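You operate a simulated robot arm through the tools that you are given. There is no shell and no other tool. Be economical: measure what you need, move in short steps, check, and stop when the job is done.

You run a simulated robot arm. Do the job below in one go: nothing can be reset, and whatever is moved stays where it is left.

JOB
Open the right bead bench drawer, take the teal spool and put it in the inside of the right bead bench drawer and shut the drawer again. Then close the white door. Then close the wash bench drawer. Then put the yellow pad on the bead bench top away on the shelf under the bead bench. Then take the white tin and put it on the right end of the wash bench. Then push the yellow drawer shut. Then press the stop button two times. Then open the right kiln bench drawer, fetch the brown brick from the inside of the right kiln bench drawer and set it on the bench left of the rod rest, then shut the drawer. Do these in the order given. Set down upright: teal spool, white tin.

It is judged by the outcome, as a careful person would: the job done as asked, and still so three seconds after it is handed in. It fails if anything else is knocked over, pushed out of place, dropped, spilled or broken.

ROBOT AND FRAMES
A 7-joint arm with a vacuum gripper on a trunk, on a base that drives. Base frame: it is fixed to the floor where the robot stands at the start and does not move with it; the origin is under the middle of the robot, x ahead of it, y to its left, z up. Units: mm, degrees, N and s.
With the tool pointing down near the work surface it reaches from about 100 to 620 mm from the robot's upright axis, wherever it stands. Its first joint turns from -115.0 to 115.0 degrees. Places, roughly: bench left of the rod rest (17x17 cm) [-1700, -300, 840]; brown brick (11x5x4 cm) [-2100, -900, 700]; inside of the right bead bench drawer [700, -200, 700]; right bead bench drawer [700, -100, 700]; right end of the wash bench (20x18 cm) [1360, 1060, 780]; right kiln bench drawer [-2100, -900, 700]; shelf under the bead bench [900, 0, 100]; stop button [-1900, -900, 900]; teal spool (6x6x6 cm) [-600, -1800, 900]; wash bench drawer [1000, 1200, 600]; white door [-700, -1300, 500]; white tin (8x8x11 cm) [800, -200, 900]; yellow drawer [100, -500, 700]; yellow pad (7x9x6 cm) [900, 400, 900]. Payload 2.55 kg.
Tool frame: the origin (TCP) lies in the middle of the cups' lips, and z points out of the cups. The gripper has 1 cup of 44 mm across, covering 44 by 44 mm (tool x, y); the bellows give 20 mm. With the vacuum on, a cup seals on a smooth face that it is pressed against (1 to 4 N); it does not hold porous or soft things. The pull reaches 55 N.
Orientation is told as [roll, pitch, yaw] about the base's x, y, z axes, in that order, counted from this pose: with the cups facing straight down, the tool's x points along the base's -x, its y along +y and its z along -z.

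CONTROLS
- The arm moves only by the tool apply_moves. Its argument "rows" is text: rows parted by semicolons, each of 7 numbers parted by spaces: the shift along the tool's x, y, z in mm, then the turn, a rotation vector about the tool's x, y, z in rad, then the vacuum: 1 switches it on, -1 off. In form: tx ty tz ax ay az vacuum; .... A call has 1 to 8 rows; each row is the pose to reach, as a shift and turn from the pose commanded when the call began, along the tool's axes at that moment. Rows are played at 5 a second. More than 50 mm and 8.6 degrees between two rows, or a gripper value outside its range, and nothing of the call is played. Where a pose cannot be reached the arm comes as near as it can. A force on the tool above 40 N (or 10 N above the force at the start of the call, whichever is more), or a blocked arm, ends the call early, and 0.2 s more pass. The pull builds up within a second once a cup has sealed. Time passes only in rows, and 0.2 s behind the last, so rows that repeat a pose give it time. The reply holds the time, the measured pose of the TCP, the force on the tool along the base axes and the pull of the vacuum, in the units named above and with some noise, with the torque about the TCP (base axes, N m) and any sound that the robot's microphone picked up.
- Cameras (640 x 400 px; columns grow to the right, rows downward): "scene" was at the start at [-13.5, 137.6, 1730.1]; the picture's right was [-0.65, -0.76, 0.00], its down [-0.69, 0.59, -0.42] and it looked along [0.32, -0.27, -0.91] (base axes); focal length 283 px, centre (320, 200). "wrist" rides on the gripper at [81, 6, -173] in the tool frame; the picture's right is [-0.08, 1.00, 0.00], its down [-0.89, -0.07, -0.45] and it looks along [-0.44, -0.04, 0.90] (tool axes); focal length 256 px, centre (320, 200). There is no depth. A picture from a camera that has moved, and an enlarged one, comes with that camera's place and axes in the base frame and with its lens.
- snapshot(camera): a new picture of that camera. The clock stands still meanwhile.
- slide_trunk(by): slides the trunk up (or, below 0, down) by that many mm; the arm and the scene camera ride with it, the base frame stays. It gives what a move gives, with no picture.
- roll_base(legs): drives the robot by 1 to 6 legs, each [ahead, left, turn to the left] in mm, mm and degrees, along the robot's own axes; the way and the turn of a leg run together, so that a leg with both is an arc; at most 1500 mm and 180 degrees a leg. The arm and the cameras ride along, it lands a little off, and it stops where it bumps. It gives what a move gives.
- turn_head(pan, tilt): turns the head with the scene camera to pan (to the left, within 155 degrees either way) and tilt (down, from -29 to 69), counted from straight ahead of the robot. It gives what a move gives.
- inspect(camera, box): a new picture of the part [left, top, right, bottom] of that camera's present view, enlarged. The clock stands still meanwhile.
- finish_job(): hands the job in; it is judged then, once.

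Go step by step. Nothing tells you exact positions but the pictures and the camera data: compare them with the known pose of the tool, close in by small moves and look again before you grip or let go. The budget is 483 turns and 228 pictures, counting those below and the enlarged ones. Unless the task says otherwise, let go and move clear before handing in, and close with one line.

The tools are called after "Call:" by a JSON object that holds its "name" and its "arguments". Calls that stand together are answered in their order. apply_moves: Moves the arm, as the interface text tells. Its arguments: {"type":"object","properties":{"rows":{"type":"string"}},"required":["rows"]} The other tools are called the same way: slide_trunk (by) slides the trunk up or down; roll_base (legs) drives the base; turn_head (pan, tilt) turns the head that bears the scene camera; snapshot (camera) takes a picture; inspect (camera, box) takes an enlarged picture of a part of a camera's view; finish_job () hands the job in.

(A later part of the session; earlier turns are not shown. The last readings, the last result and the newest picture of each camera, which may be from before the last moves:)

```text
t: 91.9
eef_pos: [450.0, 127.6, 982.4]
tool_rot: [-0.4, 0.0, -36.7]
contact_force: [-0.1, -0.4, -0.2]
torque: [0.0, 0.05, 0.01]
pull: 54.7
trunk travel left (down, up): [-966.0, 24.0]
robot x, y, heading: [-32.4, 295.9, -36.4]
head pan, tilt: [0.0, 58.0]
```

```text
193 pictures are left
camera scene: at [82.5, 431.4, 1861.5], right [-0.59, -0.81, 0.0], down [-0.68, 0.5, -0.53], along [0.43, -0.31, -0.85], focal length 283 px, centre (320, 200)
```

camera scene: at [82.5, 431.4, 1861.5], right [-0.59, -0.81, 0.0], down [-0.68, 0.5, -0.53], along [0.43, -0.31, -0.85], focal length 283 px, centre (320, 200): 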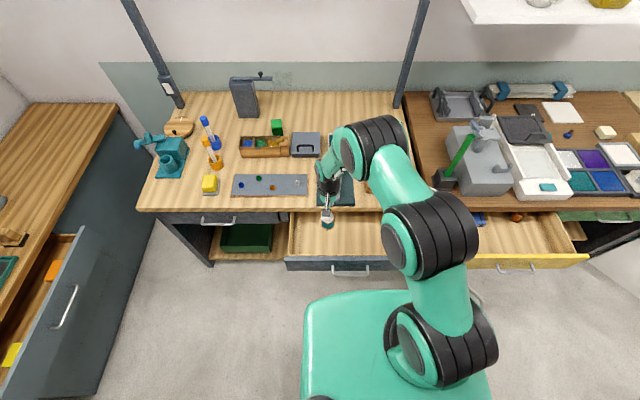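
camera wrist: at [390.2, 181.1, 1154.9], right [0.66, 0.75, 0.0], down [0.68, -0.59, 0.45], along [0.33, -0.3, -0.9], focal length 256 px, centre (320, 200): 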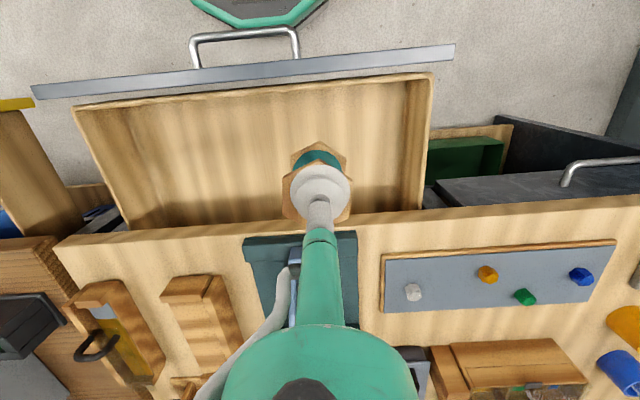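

The spool is over the open drawer. I'll lower it.

Call:
{"name": "apply_moves", "arguments": {"rows": "10 0 40 0 0 0 1;10 0 80 0 0 0 1;10 0 120 0 0 0 1;10 0 160 0 0 0 1;10 0 190 0 0 0 1"}}

Call:
{"name": "apply_moves", "arguments": {"rows": "0 0 8 0 0 0 1;0 0 16 0 0 0 1;0 0 22 0 0 0 1;0 0 26 0 0 0 1"}}

Call:
{"name": "snapshot", "arguments": {"camera": "wrist"}}

```text
t: 93.1
eef_pos: [443.1, 132.5, 791.8]
tool_rot: [-0.3, 0.0, -36.6]
contact_force: [0.4, -0.5, -0.1]
torque: [-0.01, -0.01, 0.05]
pull: 54.6
trunk travel left (down, up): [-966.0, 24.0]
robot x, y, heading: [-35.6, 296.5, -36.2]
head pan, tilt: [0.0, 58.0]
```

```text
t: 94.1
eef_pos: [441.4, 132.8, 767.7]
tool_rot: [-0.3, 0.2, -36.6]
contact_force: [0.3, 1.3, -0.5]
torque: [0.0, -0.01, 0.01]
pull: 54.9
trunk travel left (down, up): [-966.0, 24.0]
robot x, y, heading: [-29.3, 295.0, -36.3]
head pan, tilt: [0.0, 58.0]
```

```text
192 pictures are left
camera wrist: at [381.4, 185.8, 939.7], right [0.66, 0.75, 0.0], down [0.68, -0.59, 0.45], along [0.33, -0.3, -0.9], focal length 256 px, centre (320, 200)
```

wrist: 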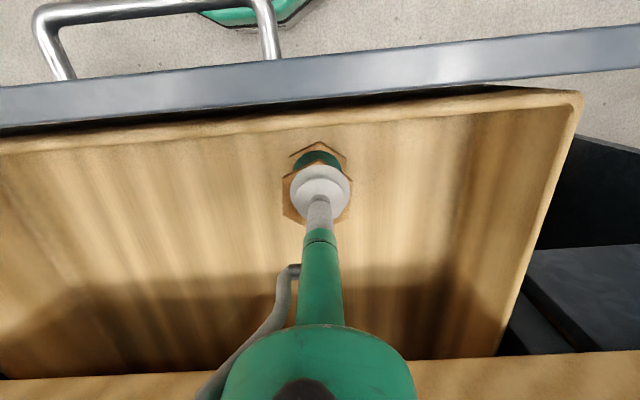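

Not touching yet. I'll lower in small steps until I feel the floor of the drawer.

Call:
{"name": "apply_moves", "arguments": {"rows": "0 0 4 0 0 0 1;0 0 8 0 0 0 1;0 0 12 0 0 0 1;0 0 12 0 0 0 1"}}

```text
t: 95.1
eef_pos: [440.8, 132.2, 754.3]
tool_rot: [-0.3, 0.0, -36.5]
contact_force: [-0.1, -1.2, -1.2]
torque: [0.03, 0.02, 0.05]
pull: 54.2
trunk travel left (down, up): [-966.0, 24.0]
robot x, y, heading: [-30.4, 294.2, -36.7]
head pan, tilt: [0.0, 58.0]
```

Call:
{"name": "apply_moves", "arguments": {"rows": "0 0 4 0 0 0 1;0 0 8 0 0 0 1;0 0 12 0 0 0 1;0 0 12 0 0 0 1"}}

Call:
{"name": "inspect", "arguments": {"camera": "wrist", "box": [240, 80, 400, 240]}}

```text
t: 95.9
eef_pos: [449.5, 127.8, 748.4]
tool_rot: [0.0, -0.8, -36.8]
contact_force: [-4.4, -6.2, 19.6]
torque: [0.05, 0.36, 0.11]
pull: 55.0
trunk travel left (down, up): [-966.0, 24.0]
robot x, y, heading: [-33.4, 292.9, -36.2]
head pan, tilt: [0.0, 58.0]
stopped in row 4: the force on the tool passed its limit at 40 N (the readings are from after the stop); the commanded pose is now the measured one
```

```text
2.50 times, centred on (320, 160) of wrist
camera zoom: at [386.4, 181.3, 919.6], right [0.66, 0.75, 0.0], down [0.67, -0.59, 0.46], along [0.35, -0.3, -0.89], focal length 640 px, centre (320, 300)
```

zoom: 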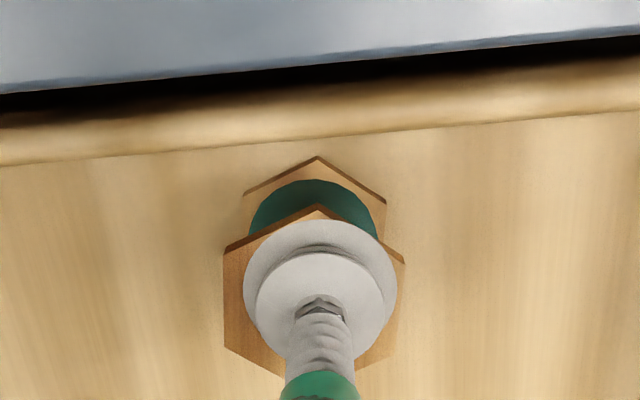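

It has touched down. I'll ease off, release and lift clear.

Call:
{"name": "apply_moves", "arguments": {"rows": "0 0 -2 0 0 0 1;0 0 -2 0 0 0 -1;0 0 -2 0 0 0 -1;0 0 -2 0 0 0 -1;0 0 -12 0 0 0 -1;0 0 -40 0 0 0 -1;0 0 -80 0 0 0 -1;0 0 -125 0 0 0 -1"}}

Call:
{"name": "snapshot", "arguments": {"camera": "wrist"}}

```text
t: 97.7
eef_pos: [444.7, 132.8, 869.6]
tool_rot: [-0.2, -0.6, -36.6]
contact_force: [0.0, 0.6, 0.0]
torque: [0.01, -0.04, -0.03]
pull: 0.1
trunk travel left (down, up): [-966.0, 24.0]
robot x, y, heading: [-33.6, 295.0, -36.5]
head pan, tilt: [0.0, 58.0]
```

```text
190 pictures are left
camera wrist: at [382.4, 185.6, 1043.0], right [0.66, 0.75, 0.0], down [0.67, -0.59, 0.45], along [0.34, -0.3, -0.89], focal length 256 px, centre (320, 200)
```

wrist: 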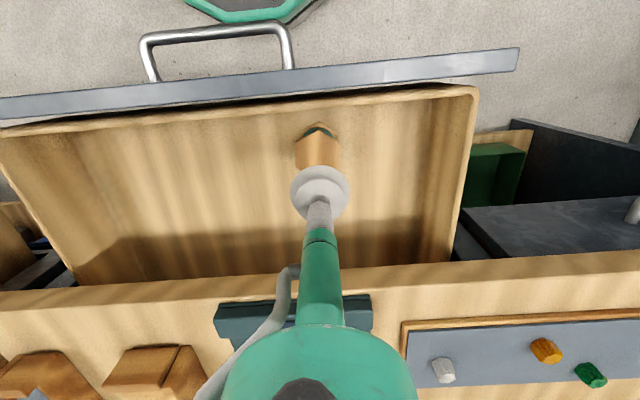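

The spool stands upright in the drawer. Next I back off, bring the tool level and lower the trunk, as I had it when opening.

Call:
{"name": "apply_moves", "arguments": {"rows": "0 0 -40 0 0 0 -1;0 0 -80 0 0 0 -1;0 0 -120 0 0 0 -1;0 0 -160 0 0 0 -1"}}

Call:
{"name": "roll_base", "arguments": {"legs": [[-370, 0, -0.3]]}}

Call:
{"name": "apply_moves", "arguments": {"rows": "-19 0 -10 0 -0.131 0 -1;-38 0 -20 0 -0.262 0 -1;-57 0 -30 0 -0.393 0 -1;-76 0 -40 0 -0.524 0 -1;-95 0 -50 0 -0.655 0 -1;-114 0 -60 0 -0.786 0 -1;-133 0 -70 0 -0.917 0 -1;-152 0 -80 0 -1.048 0 -1"}}

```text
t: 98.7
eef_pos: [445.0, 132.1, 1031.6]
tool_rot: [-0.1, -0.5, -36.6]
contact_force: [-0.6, -0.6, 0.1]
torque: [-0.02, -0.01, 0.0]
pull: 0.1
trunk travel left (down, up): [-966.0, 24.0]
robot x, y, heading: [-33.1, 294.6, -36.4]
head pan, tilt: [0.0, 58.0]
```

```text
t: 101.0
eef_pos: [152.9, 345.1, 1030.3]
tool_rot: [-0.1, -0.5, -36.9]
contact_force: [0.5, -0.5, -0.2]
torque: [0.02, 0.0, 0.0]
pull: 0.0
trunk travel left (down, up): [-966.0, 24.0]
robot x, y, heading: [-325.9, 512.3, -36.4]
head pan, tilt: [0.0, 58.0]
```

```text
t: 102.8
eef_pos: [275.1, 253.9, 1112.8]
tool_rot: [-0.1, -60.7, -36.9]
contact_force: [-0.3, 1.0, 0.7]
torque: [-0.01, 0.0, 0.02]
pull: 0.1
trunk travel left (down, up): [-966.0, 24.0]
robot x, y, heading: [-327.8, 513.3, -36.5]
head pan, tilt: [0.0, 58.0]
```

Call:
{"name": "apply_moves", "arguments": {"rows": "-17 0 13 0 -0.128 0 -1;-34 0 27 0 -0.256 0 -1;-51 0 40 0 -0.384 0 -1;-68 0 54 0 -0.511 0 -1;-68 0 54 0 -0.511 0 -1"}}

Call:
{"name": "slide_trunk", "arguments": {"by": -400}}

Call:
{"name": "snapshot", "arguments": {"camera": "wrist"}}

```text
t: 104.0
eef_pos: [338.9, 206.3, 1145.3]
tool_rot: [-11.8, -89.7, -25.0]
contact_force: [0.0, 0.0, 0.3]
torque: [-0.01, 0.01, -0.01]
pull: 0.2
trunk travel left (down, up): [-966.0, 24.0]
robot x, y, heading: [-328.4, 512.8, -36.5]
head pan, tilt: [0.0, 58.0]
```

```text
t: 107.9
eef_pos: [338.7, 206.2, 745.9]
tool_rot: [-7.5, -89.6, -29.3]
contact_force: [0.5, 1.0, 0.0]
torque: [0.0, 0.02, 0.04]
pull: 0.1
trunk travel left (down, up): [-566.0, 424.0]
robot x, y, heading: [-327.0, 514.1, -36.4]
head pan, tilt: [0.0, 58.0]
```

```text
189 pictures are left
camera wrist: at [204.5, 315.0, 666.4], right [0.6, 0.8, 0.08], down [-0.39, 0.21, 0.9], along [0.7, -0.57, 0.44], focal length 256 px, centre (320, 200)
```

wrist: 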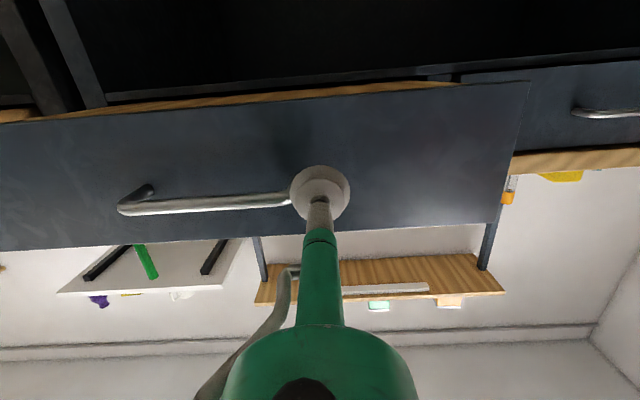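

The cup is in line with the handle's end, so I shift 65 mm left to bare face and then push with the base.

Call:
{"name": "apply_moves", "arguments": {"rows": "0 25 0 0 0 0 -1;0 50 0 0 0 0 -1;0 65 0 0 0 0 -1"}}

Call:
{"name": "roll_base", "arguments": {"legs": [[150, 0, 0]]}}

Call:
{"name": "snapshot", "arguments": {"camera": "wrist"}}

```text
t: 108.7
eef_pos: [380.1, 259.9, 746.2]
tool_rot: [-5.4, -89.3, -31.4]
contact_force: [0.6, -0.3, 0.5]
torque: [0.03, -0.01, -0.01]
pull: 0.1
trunk travel left (down, up): [-566.0, 424.0]
robot x, y, heading: [-321.5, 508.8, -36.6]
head pan, tilt: [0.0, 58.0]
```

```text
t: 110.1
eef_pos: [501.2, 170.1, 743.7]
tool_rot: [-5.4, -89.3, -31.5]
contact_force: [-0.4, -1.2, 0.2]
torque: [-0.03, -0.03, 0.02]
pull: 0.1
trunk travel left (down, up): [-566.0, 424.0]
robot x, y, heading: [-203.8, 426.2, -36.7]
head pan, tilt: [0.0, 58.0]
```

```text
188 pictures are left
camera wrist: at [365.5, 277.8, 667.0], right [0.6, 0.8, 0.08], down [-0.39, 0.2, 0.9], along [0.7, -0.57, 0.43], focal length 256 px, centre (320, 200)
```

wrist: 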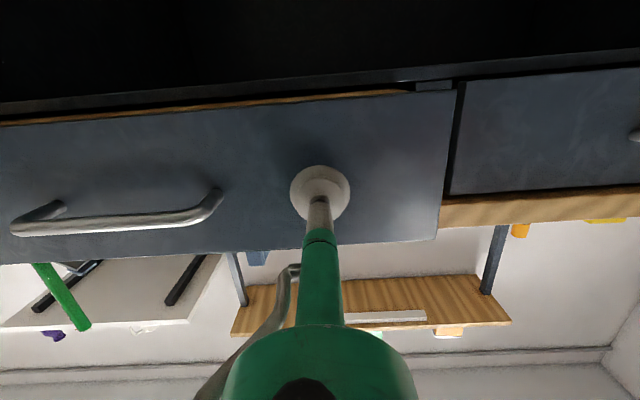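

Call:
{"name": "roll_base", "arguments": {"legs": [[95, 0, 0]]}}

Call:
{"name": "apply_moves", "arguments": {"rows": "0 0 6 0 0 0 -1;0 0 12 0 0 0 -1;0 0 18 0 0 0 -1;0 0 24 0 0 0 -1;0 0 24 0 0 0 -1"}}

Call:
{"name": "snapshot", "arguments": {"camera": "wrist"}}

```text
t: 111.2
eef_pos: [577.0, 110.7, 744.8]
tool_rot: [-5.3, -89.3, -31.5]
contact_force: [0.1, 1.0, -0.2]
torque: [-0.02, -0.01, 0.0]
pull: 0.0
trunk travel left (down, up): [-566.0, 424.0]
robot x, y, heading: [-126.2, 366.1, -36.7]
head pan, tilt: [0.0, 58.0]
```

```text
t: 112.4
eef_pos: [595.8, 96.9, 744.5]
tool_rot: [-7.8, -89.3, -29.1]
contact_force: [-1.7, 1.0, -1.0]
torque: [-0.04, -0.02, 0.01]
pull: 0.1
trunk travel left (down, up): [-566.0, 424.0]
robot x, y, heading: [-124.0, 363.3, -36.7]
head pan, tilt: [0.0, 58.0]
```

```text
187 pictures are left
camera wrist: at [461.3, 205.1, 666.7], right [0.6, 0.8, 0.08], down [-0.39, 0.2, 0.9], along [0.7, -0.57, 0.43], focal length 256 px, centre (320, 200)
```

wrist: 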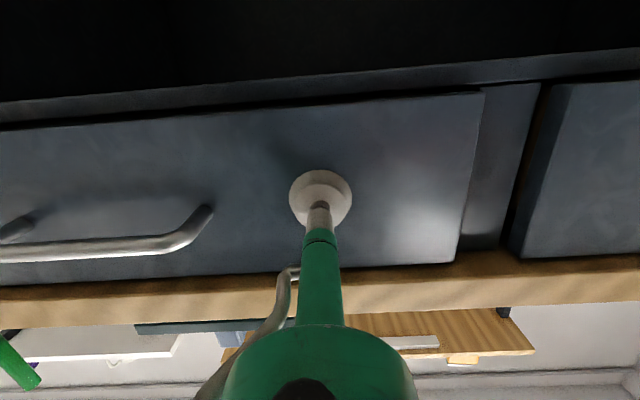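

It looks nearly shut. I'll push a little more until the force shows that it's seated.

Call:
{"name": "apply_moves", "arguments": {"rows": "0 0 5 0 0 0 -1;0 0 10 0 0 0 -1;0 0 15 0 0 0 -1;0 0 15 0 0 0 -1"}}

Call:
{"name": "turn_head", "arguments": {"pan": -5, "tilt": 40}}

Call:
{"name": "snapshot", "arguments": {"camera": "scene"}}

```text
t: 113.4
eef_pos: [606.4, 88.8, 745.0]
tool_rot: [-10.2, -89.3, -26.5]
contact_force: [-23.8, 12.7, 1.3]
torque: [0.25, -0.16, 0.13]
pull: 0.1
trunk travel left (down, up): [-566.0, 424.0]
robot x, y, heading: [-125.3, 366.8, -36.5]
head pan, tilt: [0.0, 58.0]
```

```text
t: 114.2
eef_pos: [606.2, 89.2, 745.4]
tool_rot: [-12.8, -89.3, -24.0]
contact_force: [-28.8, 18.5, -2.1]
torque: [0.08, -0.19, 0.09]
pull: 0.2
trunk travel left (down, up): [-566.0, 424.0]
robot x, y, heading: [-125.9, 363.8, -36.5]
head pan, tilt: [-5.0, 40.0]
```

```text
186 pictures are left
camera scene: at [-8.7, 488.0, 1485.8], right [-0.66, -0.75, 0.0], down [-0.48, 0.43, -0.77], along [0.57, -0.51, -0.64], focal length 283 px, centre (320, 200)
```

scene: 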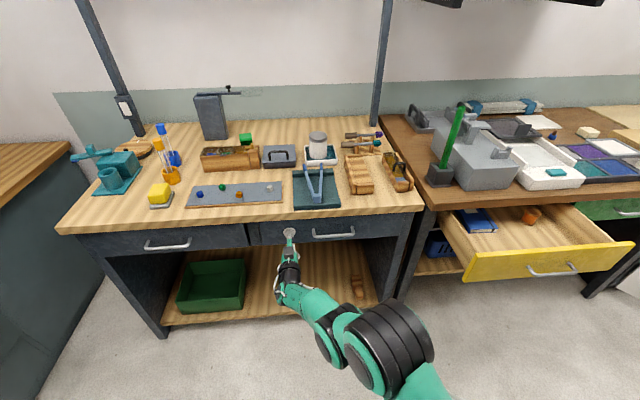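

The drawer is shut, with the left drawer untouched. Next is the white door: I back off, fold the arm to a −60° pitch, then drive along the aisle facing right.

Call:
{"name": "roll_base", "arguments": {"legs": [[-70, 0, 0]]}}

Call:
{"name": "apply_moves", "arguments": {"rows": "0 -14 -40 0 0.074 0 -1;0 -28 -80 0 0.148 0 -1;0 -42 -120 0 0.222 0 -1;0 -56 -160 0 0.296 0 -1;0 -70 -200 0 0.37 0 -1;0 -84 -240 0 0.444 0 -1;0 -98 -280 0 0.52 0 -1"}}

Call:
{"name": "roll_base", "arguments": {"legs": [[0, 0, -90], [1120, 0, 0]]}}

Call:
{"name": "turn_head", "arguments": {"pan": 25, "tilt": 40}}

Call:
{"name": "snapshot", "arguments": {"camera": "scene"}}

```text
t: 115.2
eef_pos: [553.6, 129.9, 745.9]
tool_rot: [-4.2, -89.4, -32.7]
contact_force: [-0.6, 0.0, 0.1]
torque: [-0.01, 0.01, -0.01]
pull: 0.0
trunk travel left (down, up): [-566.0, 424.0]
robot x, y, heading: [-181.8, 405.1, -36.7]
head pan, tilt: [-5.0, 40.0]
```

```text
t: 116.8
eef_pos: [271.0, 217.8, 749.0]
tool_rot: [0.0, -59.6, -36.8]
contact_force: [-0.8, 0.6, 0.8]
torque: [0.02, 0.0, 0.01]
pull: 0.0
trunk travel left (down, up): [-566.0, 424.0]
robot x, y, heading: [-182.6, 405.7, -36.4]
head pan, tilt: [-5.0, 40.0]
```

```text
t: 126.2
eef_pos: [-988.5, -964.9, 749.7]
tool_rot: [0.0, -59.6, -124.6]
contact_force: [0.5, -0.1, -0.1]
torque: [-0.02, 0.0, 0.0]
pull: 0.0
trunk travel left (down, up): [-566.0, 424.0]
robot x, y, heading: [-812.9, -503.1, -124.5]
head pan, tilt: [-5.0, 40.0]
```

```text
t: 127.2
eef_pos: [-986.4, -963.1, 748.6]
tool_rot: [-0.2, -59.6, -124.7]
contact_force: [0.5, 0.0, 0.4]
torque: [-0.01, 0.0, 0.0]
pull: 0.0
trunk travel left (down, up): [-566.0, 424.0]
robot x, y, heading: [-815.3, -504.5, -124.5]
head pan, tilt: [25.0, 40.0]
```

```text
185 pictures are left
camera scene: at [-648.9, -639.6, 1485.8], right [-0.99, 0.17, 0.0], down [0.11, 0.63, -0.77], along [-0.13, -0.76, -0.64], focal length 283 px, centre (320, 200)
```

scene: 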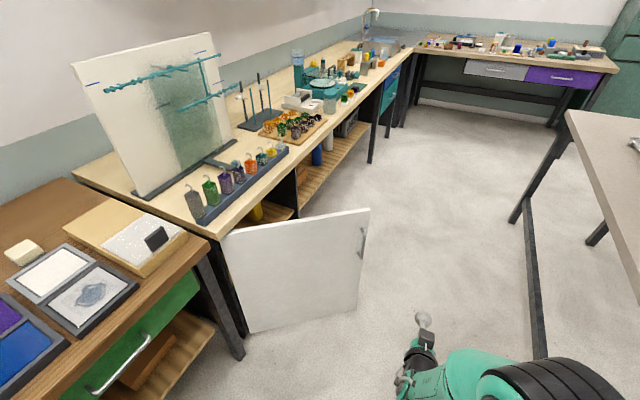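

The door hinge is at (u 1322, f 445) and its tip at (u 1664, f 53), so it's about 49° open. I'll set up to push its outer face along the chord of its swing.

Call:
{"name": "roll_base", "arguments": {"legs": [[0, 0, 63.3], [222, -543, 0]]}}

Call:
{"name": "slide_trunk", "arguments": {"by": -190}}

Call:
{"name": "snapshot", "arguments": {"camera": "wrist"}}

Call:
{"name": "snapshot", "arguments": {"camera": "scene"}}

```text
t: 133.3
eef_pos: [-855.0, -1315.9, 748.6]
tool_rot: [0.0, -59.6, -61.4]
contact_force: [0.1, 0.0, -0.1]
torque: [-0.03, 0.02, 0.01]
pull: 0.0
trunk travel left (down, up): [-566.0, 424.0]
robot x, y, heading: [-1186.1, -957.3, -61.1]
head pan, tilt: [25.0, 40.0]
```

```text
t: 135.4
eef_pos: [-853.9, -1316.9, 558.8]
tool_rot: [-0.2, -59.6, -61.3]
contact_force: [-0.6, -0.3, -0.3]
torque: [-0.02, -0.01, 0.0]
pull: 0.1
trunk travel left (down, up): [-376.0, 614.0]
robot x, y, heading: [-1186.1, -958.5, -61.3]
head pan, tilt: [25.0, 40.0]
```

```text
184 pictures are left
camera wrist: at [-939.1, -1146.8, 577.9], right [0.89, 0.44, 0.07], down [-0.03, -0.09, 1.0], along [0.45, -0.89, -0.07], focal length 256 px, centre (320, 200)
```

wrist: 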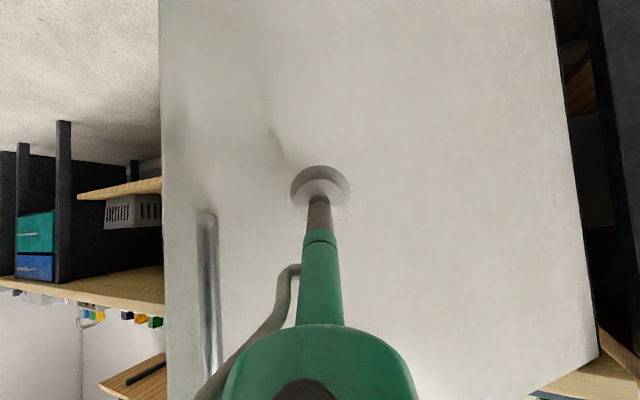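

```text
183 pictures are left
camera scene: at [-992.5, -869.3, 1295.9], right [-0.59, -0.81, 0.0], down [-0.52, 0.38, -0.77], along [0.62, -0.45, -0.64], focal length 283 px, centre (320, 200)
```

scene: 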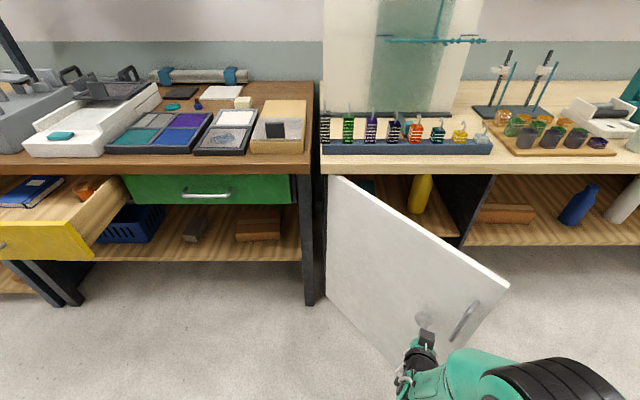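

The cup is right in front of the door face, clear of the handle. I'll push by driving ahead.

Call:
{"name": "roll_base", "arguments": {"legs": [[180, 0, 0]]}}

Call:
{"name": "snapshot", "arguments": {"camera": "scene"}}

```text
t: 136.9
eef_pos: [-770.9, -1472.4, 560.0]
tool_rot: [-0.1, -59.6, -61.5]
contact_force: [-0.1, -0.6, 0.5]
torque: [-0.02, -0.01, -0.02]
pull: 0.1
trunk travel left (down, up): [-376.0, 614.0]
robot x, y, heading: [-1103.6, -1113.1, -61.5]
head pan, tilt: [25.0, 40.0]
```

```text
182 pictures are left
camera scene: at [-907.0, -1025.6, 1295.8], right [-0.59, -0.81, 0.0], down [-0.52, 0.38, -0.77], along [0.62, -0.45, -0.64], focal length 283 px, centre (320, 200)
```

scene: 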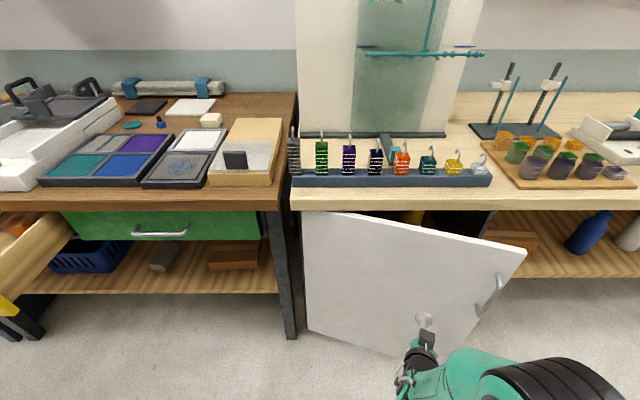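

Call:
{"name": "roll_base", "arguments": {"legs": [[165, 0, 0]]}}

Call:
{"name": "snapshot", "arguments": {"camera": "scene"}}

Call:
{"name": "snapshot", "arguments": {"camera": "wrist"}}

```text
t: 138.3
eef_pos: [-690.1, -1620.3, 560.1]
tool_rot: [-0.1, -59.6, -61.5]
contact_force: [-0.4, -0.6, -0.1]
torque: [0.02, 0.0, -0.02]
pull: 0.2
trunk travel left (down, up): [-376.0, 614.0]
robot x, y, heading: [-1017.9, -1259.2, -61.5]
head pan, tilt: [25.0, 40.0]
```

```text
181 pictures are left
camera scene: at [-826.4, -1173.5, 1295.8], right [-0.59, -0.8, 0.0], down [-0.52, 0.38, -0.77], along [0.62, -0.46, -0.64], focal length 283 px, centre (320, 200)
```

scene: 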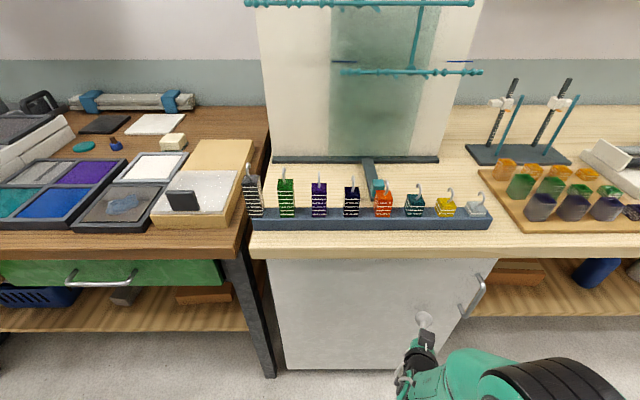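

```text
180 pictures are left
camera wrist: at [-773.9, -1451.1, 577.8], right [0.9, 0.44, 0.07], down [-0.03, -0.09, 1.0], along [0.44, -0.89, -0.07], focal length 256 px, centre (320, 200)
```

wrist: 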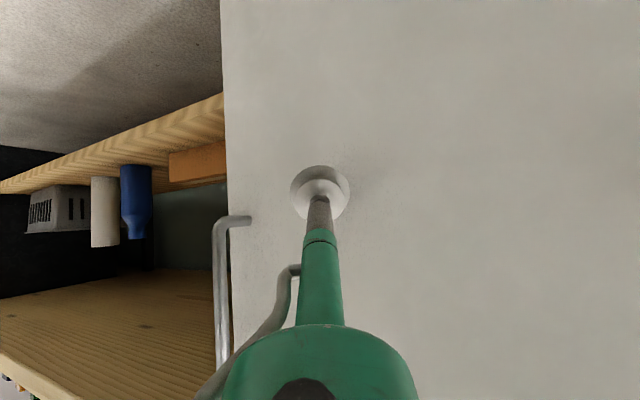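

Nearly shut. I'll finish with small arm pushes to feel the stop.

Call:
{"name": "apply_moves", "arguments": {"rows": "-4 0 7 0 0 0 -1;-8 0 14 0 0 0 -1;-12 0 21 0 0 0 -1;-16 0 28 0 0 0 -1;-20 0 35 0 0 0 -1;-20 0 35 0 0 0 -1"}}

Call:
{"name": "snapshot", "arguments": {"camera": "scene"}}

```text
t: 139.7
eef_pos: [-671.5, -1655.3, 557.0]
tool_rot: [-0.1, -59.3, -61.4]
contact_force: [-6.9, 6.7, -3.0]
torque: [-0.21, -0.03, 0.15]
pull: 0.0
trunk travel left (down, up): [-376.0, 614.0]
robot x, y, heading: [-1019.1, -1260.6, -61.4]
head pan, tilt: [25.0, 40.0]
```

```text
179 pictures are left
camera scene: at [-827.0, -1173.1, 1295.9], right [-0.59, -0.8, 0.0], down [-0.52, 0.38, -0.77], along [0.62, -0.46, -0.64], focal length 283 px, centre (320, 200)
```

scene: 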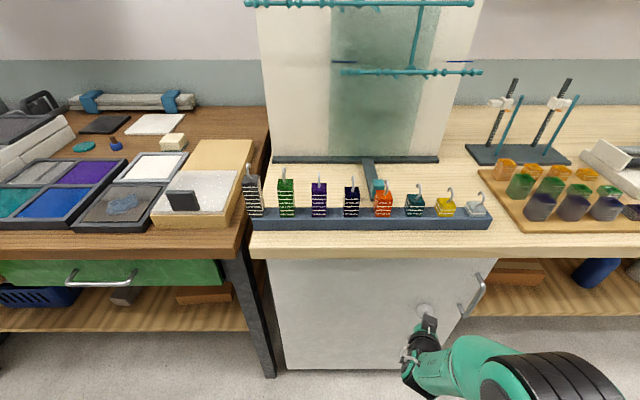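

Call:
{"name": "apply_moves", "arguments": {"rows": "-2 0 4 0 0 0 -1;-4 0 8 0 0 0 -1;-6 0 11 0 0 0 -1;-6 0 11 0 0 0 -1"}}

Call:
{"name": "inspect", "arguments": {"camera": "scene", "box": [240, 220, 520, 395]}}

```text
t: 140.7
eef_pos: [-673.6, -1661.1, 547.3]
tool_rot: [-1.2, -57.9, -60.7]
contact_force: [-5.7, 6.1, -1.7]
torque: [-0.23, -0.12, 0.14]
pull: 0.0
trunk travel left (down, up): [-376.0, 614.0]
robot x, y, heading: [-1021.9, -1259.2, -61.4]
head pan, tilt: [25.0, 40.0]
stopped in row 4: the force on the tool passed its limit at 41 N (the readings are from after the stop); the commanded pose is now the measured one
```

```text
2.29 times, centred on (380, 308) of scene
camera zoom: at [-826.9, -1173.0, 1295.9], right [-0.59, -0.8, 0.0], down [-0.52, 0.38, -0.77], along [0.62, -0.46, -0.64], focal length 647 px, centre (183, -46)
```

zoom: 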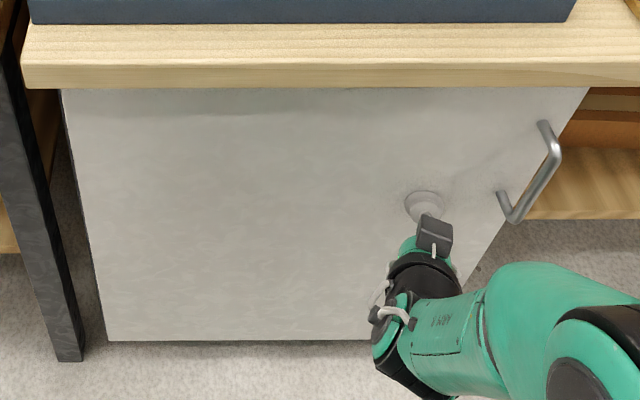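

The door is shut against its stop. Next I back out, turn to face the wash bench and drive over there.

Call:
{"name": "roll_base", "arguments": {"legs": [[-310, 0, 0], [0, 0, 114.7], [1300, 0, 0], [1100, 0, 0]]}}

Call:
{"name": "turn_head", "arguments": {"pan": 0, "tilt": 40}}

Call:
{"name": "snapshot", "arguments": {"camera": "scene"}}

```text
t: 158.7
eef_pos: [654.2, 1264.8, 548.7]
tool_rot: [-1.0, -58.4, 48.6]
contact_force: [-0.2, -0.5, 0.4]
torque: [-0.01, -0.01, 0.01]
pull: 0.2
trunk travel left (down, up): [-376.0, 614.0]
robot x, y, heading: [389.8, 799.1, 47.7]
head pan, tilt: [25.0, 40.0]
```

```text
t: 159.6
eef_pos: [653.1, 1264.2, 548.7]
tool_rot: [-1.0, -58.5, 48.6]
contact_force: [-0.3, -0.6, 0.4]
torque: [0.0, -0.03, 0.01]
pull: 0.0
trunk travel left (down, up): [-376.0, 614.0]
robot x, y, heading: [390.2, 799.4, 48.2]
head pan, tilt: [0.0, 40.0]
```

```text
177 pictures are left
camera scene: at [276.4, 937.6, 1295.8], right [0.74, -0.67, 0.0], down [-0.43, -0.48, -0.77], along [0.51, 0.57, -0.64], focal length 283 px, centre (320, 200)
```

scene: 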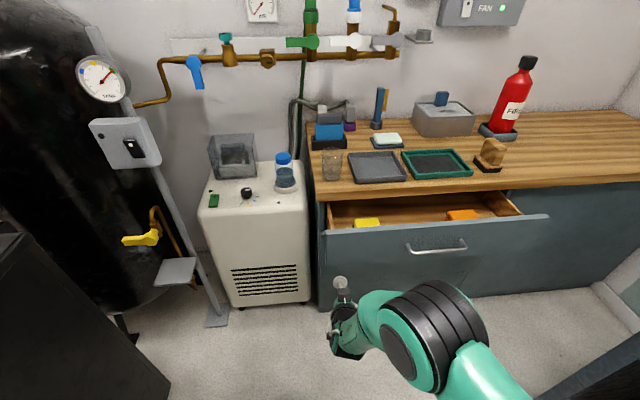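

I'm near the open wash-bench drawer. I'll square up, shift right so the cup meets the face left of the handle, and raise a little.

Call:
{"name": "roll_base", "arguments": {"legs": [[0, 0, 5.2], [10, -181, 0]]}}

Call:
{"name": "slide_trunk", "arguments": {"by": 80}}

Call:
{"name": "snapshot", "arguments": {"camera": "wrist"}}

Call:
{"name": "snapshot", "arguments": {"camera": "scene"}}

```text
t: 161.6
eef_pos: [759.0, 1186.8, 548.9]
tool_rot: [-1.0, -58.3, 53.9]
contact_force: [-0.1, 0.9, -0.3]
torque: [0.01, 0.01, 0.0]
pull: 0.1
trunk travel left (down, up): [-376.0, 614.0]
robot x, y, heading: [540.0, 701.4, 53.3]
head pan, tilt: [0.0, 40.0]
```

```text
t: 162.7
eef_pos: [759.0, 1187.3, 630.2]
tool_rot: [-1.0, -58.3, 53.8]
contact_force: [-0.4, 0.3, 1.0]
torque: [-0.02, 0.0, -0.01]
pull: 0.1
trunk travel left (down, up): [-456.0, 534.0]
robot x, y, heading: [536.1, 701.2, 53.1]
head pan, tilt: [0.0, 40.0]
```

```text
176 pictures are left
camera wrist: at [640.0, 1039.2, 651.2], right [-0.77, 0.63, 0.06], down [0.1, 0.03, 0.99], along [0.63, 0.77, -0.09], focal length 256 px, centre (320, 200)
```

wrist: 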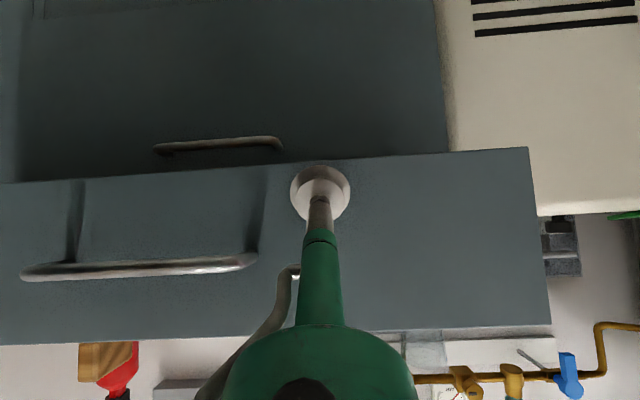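

```text
175 pictures are left
camera scene: at [414.0, 826.6, 1375.8], right [0.8, -0.6, 0.0], down [-0.38, -0.51, -0.77], along [0.46, 0.61, -0.64], focal length 283 px, centre (320, 200)
```

scene: 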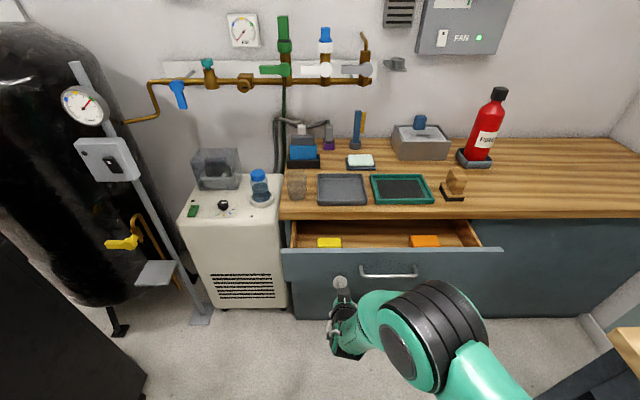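

The cup sits low on the face; I raise by 40 mm and push with the base.

Call:
{"name": "slide_trunk", "arguments": {"by": 40}}

Call:
{"name": "roll_base", "arguments": {"legs": [[180, 0, 0]]}}

Call:
{"name": "snapshot", "arguments": {"camera": "scene"}}

```text
t: 163.6
eef_pos: [758.7, 1186.4, 669.1]
tool_rot: [-1.1, -58.5, 53.9]
contact_force: [-0.3, -0.1, -0.3]
torque: [-0.04, 0.0, 0.0]
pull: 0.0
trunk travel left (down, up): [-496.0, 494.0]
robot x, y, heading: [540.0, 699.6, 53.2]
head pan, tilt: [0.0, 40.0]
```

```text
t: 165.2
eef_pos: [859.0, 1323.4, 659.5]
tool_rot: [-2.0, -56.9, 55.4]
contact_force: [-2.4, -5.0, 1.6]
torque: [0.19, -0.09, 0.01]
pull: 0.0
trunk travel left (down, up): [-496.0, 494.0]
robot x, y, heading: [648.5, 845.1, 53.4]
head pan, tilt: [0.0, 40.0]
stopped in leg 1: the force on the tool passed its limit at 48 N (the readings are from after the stop); the commanded pose is now the measured one
```

```text
174 pictures are left
camera scene: at [521.2, 970.6, 1415.9], right [0.8, -0.59, 0.0], down [-0.38, -0.52, -0.77], along [0.46, 0.62, -0.64], focal length 283 px, centre (320, 200)
```

scene: 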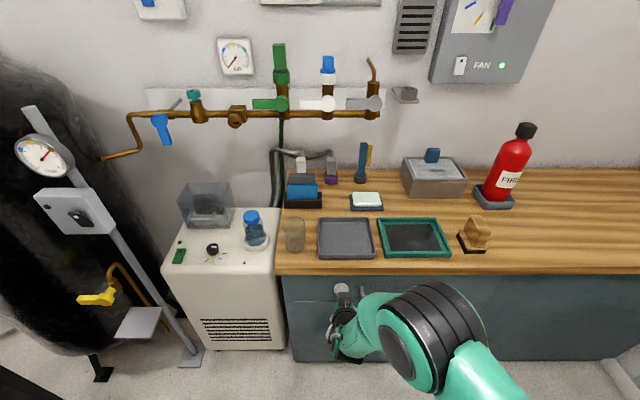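

Call:
{"name": "inspect", "arguments": {"camera": "scene", "box": [260, 200, 520, 370]}}

Call:
{"name": "snapshot", "arguments": {"camera": "wrist"}}

```text
2.35 times, centred on (390, 285) of scene
camera zoom: at [521.2, 970.6, 1415.9], right [0.8, -0.59, 0.0], down [-0.38, -0.52, -0.77], along [0.46, 0.62, -0.64], focal length 666 px, centre (155, 0)
```

zoom: 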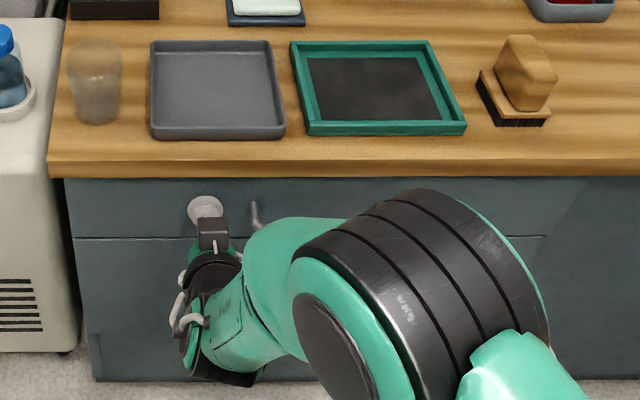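

```text
172 pictures are left
camera wrist: at [743.5, 1175.6, 685.7], right [-0.78, 0.63, 0.05], down [0.11, 0.06, 0.99], along [0.62, 0.78, -0.12], focal length 256 px, centre (320, 200)
```

wrist: 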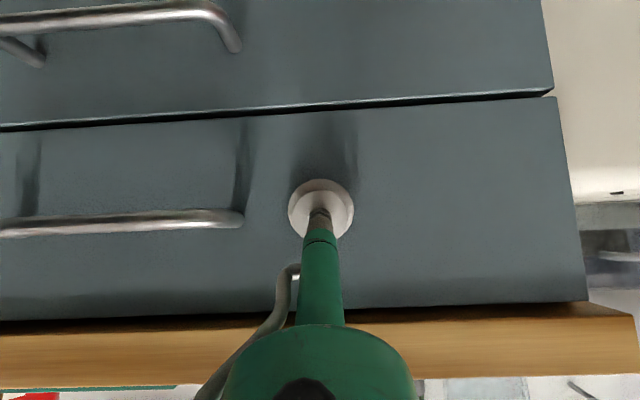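

The wash drawer is flush. Next I back off, raise up and look closely at the yellow pad.

Call:
{"name": "roll_base", "arguments": {"legs": [[-150, 0, 0], [-150, 0, 0]]}}

Call:
{"name": "slide_trunk", "arguments": {"by": 400}}

Call:
{"name": "roll_base", "arguments": {"legs": [[0, 330, -89.8]]}}

Call:
{"name": "turn_head", "arguments": {"pan": 10, "tilt": 50}}

Call:
{"name": "snapshot", "arguments": {"camera": "scene"}}

```text
t: 167.5
eef_pos: [685.0, 1086.0, 659.5]
tool_rot: [-2.0, -56.8, 55.1]
contact_force: [-0.9, 0.7, 0.5]
torque: [0.04, 0.0, 0.0]
pull: 0.0
trunk travel left (down, up): [-496.0, 494.0]
robot x, y, heading: [474.8, 609.2, 53.5]
head pan, tilt: [0.0, 40.0]
```

```text
t: 171.4
eef_pos: [684.5, 1086.1, 1058.6]
tool_rot: [-2.0, -56.9, 55.1]
contact_force: [0.0, 0.1, -0.2]
torque: [0.03, -0.01, -0.03]
pull: 0.1
trunk travel left (down, up): [-896.0, 94.0]
robot x, y, heading: [474.7, 607.0, 53.7]
head pan, tilt: [0.0, 40.0]
```

```text
t: 175.6
eef_pos: [907.8, 682.8, 1058.3]
tool_rot: [-2.0, -56.9, -34.4]
contact_force: [0.1, 0.0, 0.1]
torque: [0.03, 0.01, 0.02]
pull: 0.0
trunk travel left (down, up): [-896.0, 94.0]
robot x, y, heading: [426.7, 892.3, -35.9]
head pan, tilt: [0.0, 40.0]
cut short: leg 1
```

```text
t: 176.3
eef_pos: [908.6, 683.4, 1058.9]
tool_rot: [-2.0, -57.0, -34.5]
contact_force: [-0.5, 0.7, 0.3]
torque: [0.01, -0.01, 0.0]
pull: 0.0
trunk travel left (down, up): [-896.0, 94.0]
robot x, y, heading: [430.2, 895.0, -36.2]
head pan, tilt: [10.0, 50.0]
```

```text
171 pictures are left
camera scene: at [553.4, 1036.8, 1801.7], right [-0.44, -0.9, 0.0], down [-0.69, 0.34, -0.64], along [0.58, -0.28, -0.77], focal length 283 px, centre (320, 200)
```

scene: 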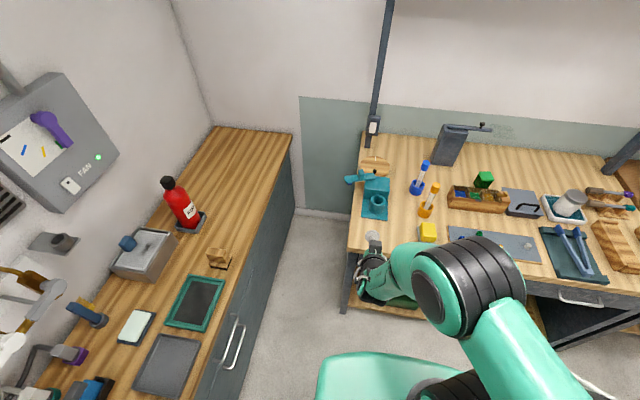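

Call:
{"name": "inspect", "arguments": {"camera": "scene", "box": [340, 140, 640, 330]}}

```text
2.11 times, centred on (490, 235) of scene
camera zoom: at [553.4, 1036.8, 1801.7], right [-0.44, -0.9, 0.0], down [-0.69, 0.34, -0.64], along [0.58, -0.28, -0.77], focal length 596 px, centre (-38, 126)
```

zoom: 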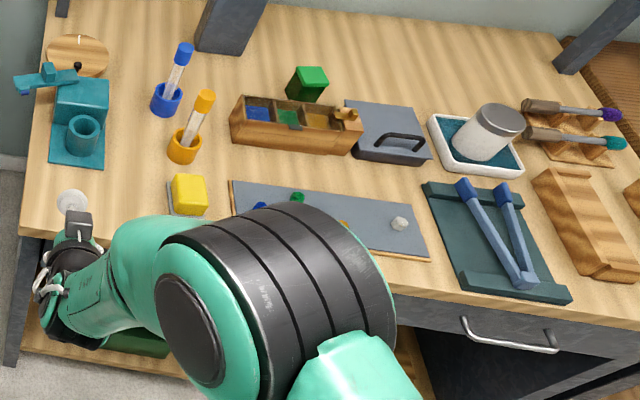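

I'll try the vacuum on the yellow block's top. First I turn the tool down and move the base so that the block is in reach.

Call:
{"name": "apply_moves", "arguments": {"rows": "0 0 0 0 0.13 0 -1;0 0 0 0 0.26 0 -1;0 0 0 0 0.39 0 -1;0 0 0 0 0.52 0 -1;0 0 0 0 0.65 0 -1;0 0 0 0 0.78 0 -1;0 0 0 0 0.91 0 -1;0 0 0 0 0.995 0 -1"}}

Call:
{"name": "roll_base", "arguments": {"legs": [[0, -205, -0.5], [190, 0, 0]]}}

Call:
{"name": "snapshot", "arguments": {"camera": "wrist"}}

```text
t: 178.1
eef_pos: [908.8, 684.3, 1059.0]
tool_rot: [-1.1, 0.3, -36.0]
contact_force: [0.5, 0.1, -0.5]
torque: [0.01, 0.03, -0.01]
pull: 0.2
out of reach, approached as far as the arm can: row 6
trunk travel left (down, up): [-896.0, 94.0]
robot x, y, heading: [430.2, 892.9, -36.0]
head pan, tilt: [10.0, 50.0]
```

```text
t: 180.9
eef_pos: [938.3, 396.6, 1058.3]
tool_rot: [-1.1, 0.1, -36.4]
contact_force: [-0.5, -1.1, 0.4]
torque: [-0.02, -0.02, 0.04]
pull: 0.1
trunk travel left (down, up): [-896.0, 94.0]
robot x, y, heading: [456.4, 607.7, -36.7]
head pan, tilt: [10.0, 50.0]
```

```text
169 pictures are left
camera wrist: at [879.1, 452.0, 1231.8], right [0.66, 0.75, -0.02], down [0.68, -0.58, 0.45], along [0.32, -0.3, -0.9], focal length 256 px, centre (320, 200)
```

wrist: 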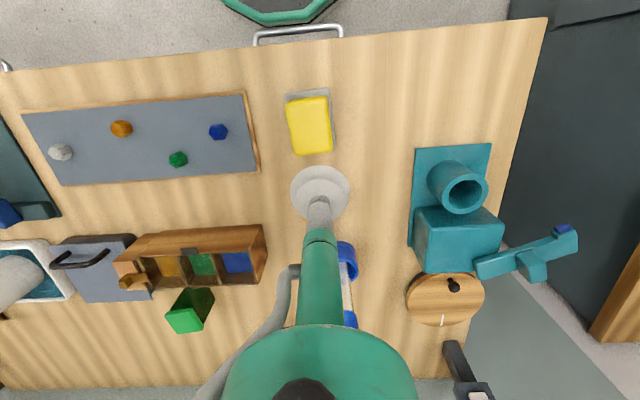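

Call:
{"name": "apply_moves", "arguments": {"rows": "24 -11 0 0 0 0 -1;24 -11 40 0 0 0 -1;24 -11 80 0 0 0 -1;24 -11 110 0 0 0 -1;24 -11 110 0 0 0 -1"}}

Call:
{"name": "snapshot", "arguments": {"camera": "wrist"}}

```text
t: 182.1
eef_pos: [911.4, 402.5, 949.5]
tool_rot: [-1.0, -0.1, -36.5]
contact_force: [0.2, -0.3, 0.3]
torque: [0.0, -0.05, 0.0]
pull: 0.1
trunk travel left (down, up): [-896.0, 94.0]
robot x, y, heading: [457.5, 612.5, -36.8]
head pan, tilt: [10.0, 50.0]
```

```text
168 pictures are left
camera wrist: at [851.9, 456.6, 1122.4], right [0.66, 0.75, -0.02], down [0.68, -0.58, 0.45], along [0.33, -0.31, -0.89], focal length 256 px, centre (320, 200)
```

wrist: 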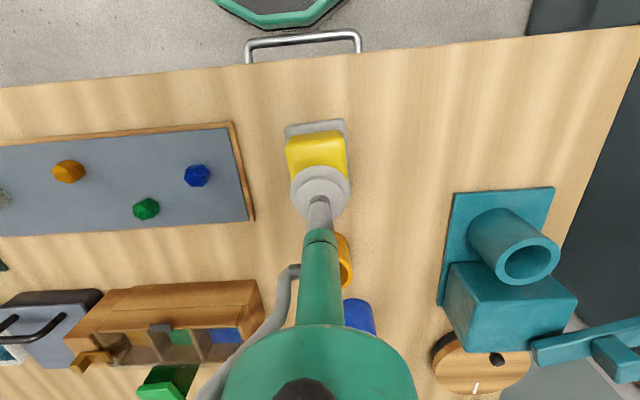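

Call:
{"name": "apply_moves", "arguments": {"rows": "0 0 15 0 0 0 1;0 0 28 0 0 0 1;0 0 36 0 0 0 1;0 0 42 0 0 0 1;0 0 46 0 0 0 1;0 0 46 0 0 0 1"}}

```text
t: 183.5
eef_pos: [909.7, 400.3, 905.2]
tool_rot: [-1.0, 0.1, -36.5]
contact_force: [-0.9, 0.2, 3.3]
torque: [0.06, -0.13, 0.02]
pull: 55.0
trunk travel left (down, up): [-896.0, 94.0]
robot x, y, heading: [459.0, 612.3, -36.4]
head pan, tilt: [10.0, 50.0]
```

It sealed. I'll lift it and see whether the grey plate belongs to it.

Call:
{"name": "apply_moves", "arguments": {"rows": "0 0 -10 0 0 0 1;0 0 -30 0 0 0 1;0 0 -60 0 0 0 1;0 0 -100 0 0 0 1;0 0 -140 0 0 0 1"}}

Call:
{"name": "snapshot", "arguments": {"camera": "wrist"}}

```text
t: 184.7
eef_pos: [910.5, 404.7, 1042.5]
tool_rot: [-1.1, 0.1, -36.5]
contact_force: [-0.6, -0.8, -1.0]
torque: [0.01, -0.02, 0.0]
pull: 54.8
trunk travel left (down, up): [-896.0, 94.0]
robot x, y, heading: [461.1, 611.4, -36.6]
head pan, tilt: [10.0, 50.0]
```

```text
167 pictures are left
camera wrist: at [851.3, 459.8, 1215.3], right [0.66, 0.75, -0.02], down [0.68, -0.58, 0.45], along [0.33, -0.3, -0.9], focal length 256 px, centre (320, 200)
```

wrist: 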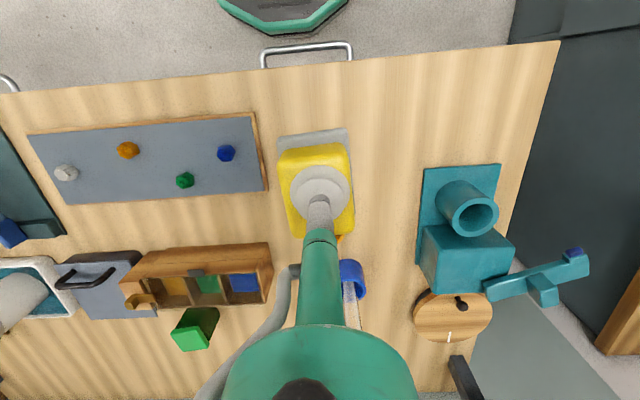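

The whole pad came up with the plate. I'll back out, move right in front of the free part of the shelf and lower the trunk.

Call:
{"name": "roll_base", "arguments": {"legs": [[-350, 0, 0], [0, -420, 0]]}}

Call:
{"name": "slide_trunk", "arguments": {"by": -700}}

Call:
{"name": "turn_head", "arguments": {"pan": 5, "tilt": 25}}

Call:
{"name": "snapshot", "arguments": {"camera": "scene"}}

Call:
{"name": "snapshot", "arguments": {"camera": "wrist"}}

```text
t: 189.2
eef_pos: [377.5, 276.9, 1041.1]
tool_rot: [-1.1, 0.1, -36.7]
contact_force: [0.5, -0.2, -0.6]
torque: [0.04, 0.0, 0.03]
pull: 54.9
trunk travel left (down, up): [-896.0, 94.0]
robot x, y, heading: [-70.3, 484.3, -36.6]
head pan, tilt: [10.0, 50.0]
```

```text
refused: -700 is not a number from -400 to 400
```

```text
t: 190.0
eef_pos: [378.0, 277.1, 1041.5]
tool_rot: [-1.2, 0.0, -36.6]
contact_force: [0.6, 0.3, -0.8]
torque: [0.03, 0.01, 0.0]
pull: 55.2
trunk travel left (down, up): [-896.0, 94.0]
robot x, y, heading: [-70.8, 485.1, -36.7]
head pan, tilt: [5.0, 25.0]
```

```text
166 pictures are left
camera scene: at [63.3, 614.0, 1839.1], right [-0.53, -0.85, 0.0], down [-0.36, 0.22, -0.91], along [0.77, -0.48, -0.42], focal length 283 px, centre (320, 200)
```

scene: 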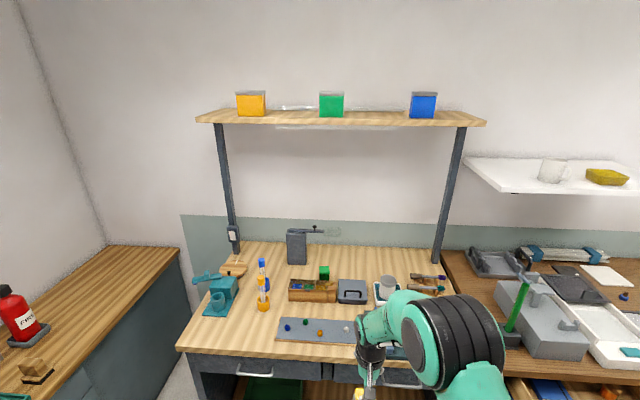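

```text
165 pictures are left
camera wrist: at [319.2, 332.3, 1214.6], right [0.66, 0.75, -0.02], down [0.68, -0.58, 0.45], along [0.32, -0.31, -0.9], focal length 256 px, centre (320, 200)
```

wrist: 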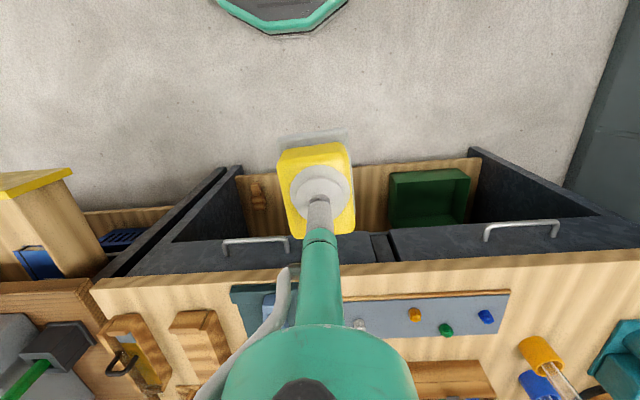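

Call:
{"name": "slide_trunk", "arguments": {"by": -400}}

Call:
{"name": "slide_trunk", "arguments": {"by": -300}}

Call:
{"name": "turn_head", "arguments": {"pan": 5, "tilt": 35}}

Call:
{"name": "snapshot", "arguments": {"camera": "scene"}}

Call:
{"name": "snapshot", "arguments": {"camera": "wrist"}}

```text
t: 193.9
eef_pos: [377.9, 276.0, 641.4]
tool_rot: [-1.1, 0.2, -36.6]
contact_force: [0.3, 0.0, -0.7]
torque: [0.0, 0.04, 0.01]
pull: 54.5
trunk travel left (down, up): [-496.0, 494.0]
robot x, y, heading: [-72.3, 483.5, -36.7]
head pan, tilt: [5.0, 25.0]
```

```text
t: 196.9
eef_pos: [376.8, 277.0, 341.8]
tool_rot: [-1.1, 0.1, -36.6]
contact_force: [-0.5, -0.2, -0.6]
torque: [0.03, -0.03, 0.0]
pull: 54.7
trunk travel left (down, up): [-196.0, 794.0]
robot x, y, heading: [-70.6, 483.5, -36.9]
head pan, tilt: [5.0, 25.0]
```

```text
t: 197.6
eef_pos: [376.9, 277.1, 341.7]
tool_rot: [-1.1, 0.1, -36.6]
contact_force: [0.4, 0.0, 0.1]
torque: [0.02, 0.01, 0.01]
pull: 55.1
trunk travel left (down, up): [-196.0, 794.0]
robot x, y, heading: [-75.0, 483.5, -36.7]
head pan, tilt: [5.0, 35.0]
```

```text
164 pictures are left
camera scene: at [59.8, 615.9, 1123.5], right [-0.53, -0.85, 0.0], down [-0.49, 0.3, -0.82], along [0.7, -0.43, -0.57], focal length 283 px, centre (320, 200)
```

scene: 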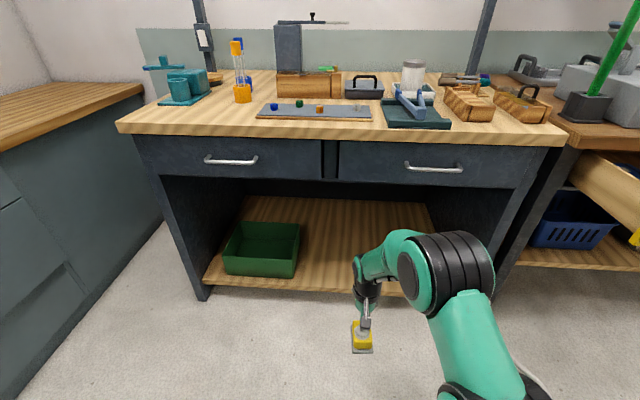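

```text
163 pictures are left
camera wrist: at [319.2, 332.1, 514.6], right [0.66, 0.75, -0.02], down [0.68, -0.58, 0.45], along [0.32, -0.31, -0.9], focal length 256 px, centre (320, 200)
```

wrist: 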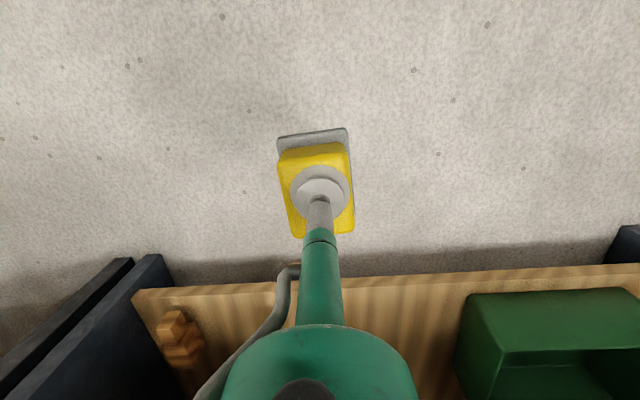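

The shelf lies at about z≈125 with its front edge near f≈445. I'll lower to TCP z≈240 and drive in slowly, checking on the way.

Call:
{"name": "slide_trunk", "arguments": {"by": -100}}

Call:
{"name": "roll_base", "arguments": {"legs": [[220, 0, 0]]}}

Call:
{"name": "snapshot", "arguments": {"camera": "scene"}}

Call:
{"name": "snapshot", "arguments": {"camera": "wrist"}}

```text
t: 198.9
eef_pos: [377.7, 276.1, 241.5]
tool_rot: [-1.1, 0.1, -36.7]
contact_force: [-0.4, -0.9, 0.0]
torque: [0.0, 0.01, 0.01]
pull: 54.9
trunk travel left (down, up): [-96.0, 894.0]
robot x, y, heading: [-71.5, 483.1, -36.8]
head pan, tilt: [5.0, 35.0]
```

```text
t: 200.6
eef_pos: [552.8, 144.9, 241.2]
tool_rot: [-1.1, 0.1, -36.7]
contact_force: [-0.9, -1.0, -0.5]
torque: [0.02, -0.01, -0.01]
pull: 54.7
trunk travel left (down, up): [-96.0, 894.0]
robot x, y, heading: [98.7, 352.3, -36.9]
head pan, tilt: [5.0, 35.0]
```

```text
162 pictures are left
camera scene: at [235.2, 484.6, 1023.4], right [-0.53, -0.85, 0.0], down [-0.49, 0.3, -0.82], along [0.7, -0.43, -0.57], focal length 283 px, centre (320, 200)
```

scene: 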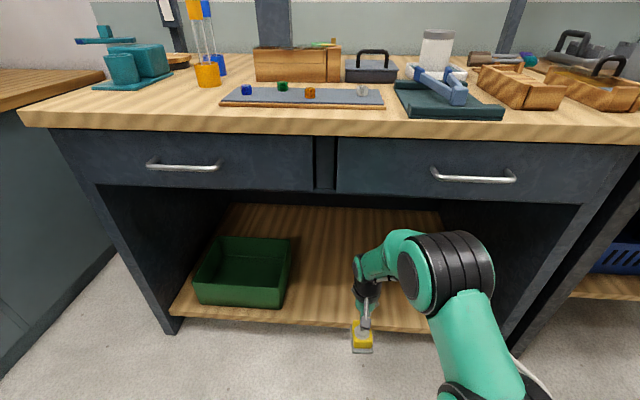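

```text
161 pictures are left
camera wrist: at [494.5, 200.7, 414.6], right [0.66, 0.75, -0.02], down [0.68, -0.58, 0.45], along [0.32, -0.31, -0.9], focal length 256 px, centre (320, 200)
```

wrist: 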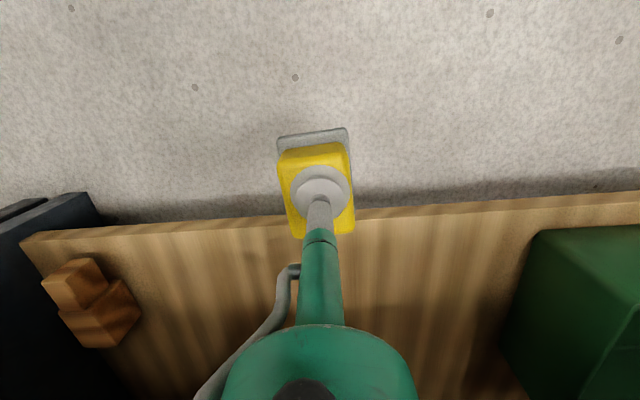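

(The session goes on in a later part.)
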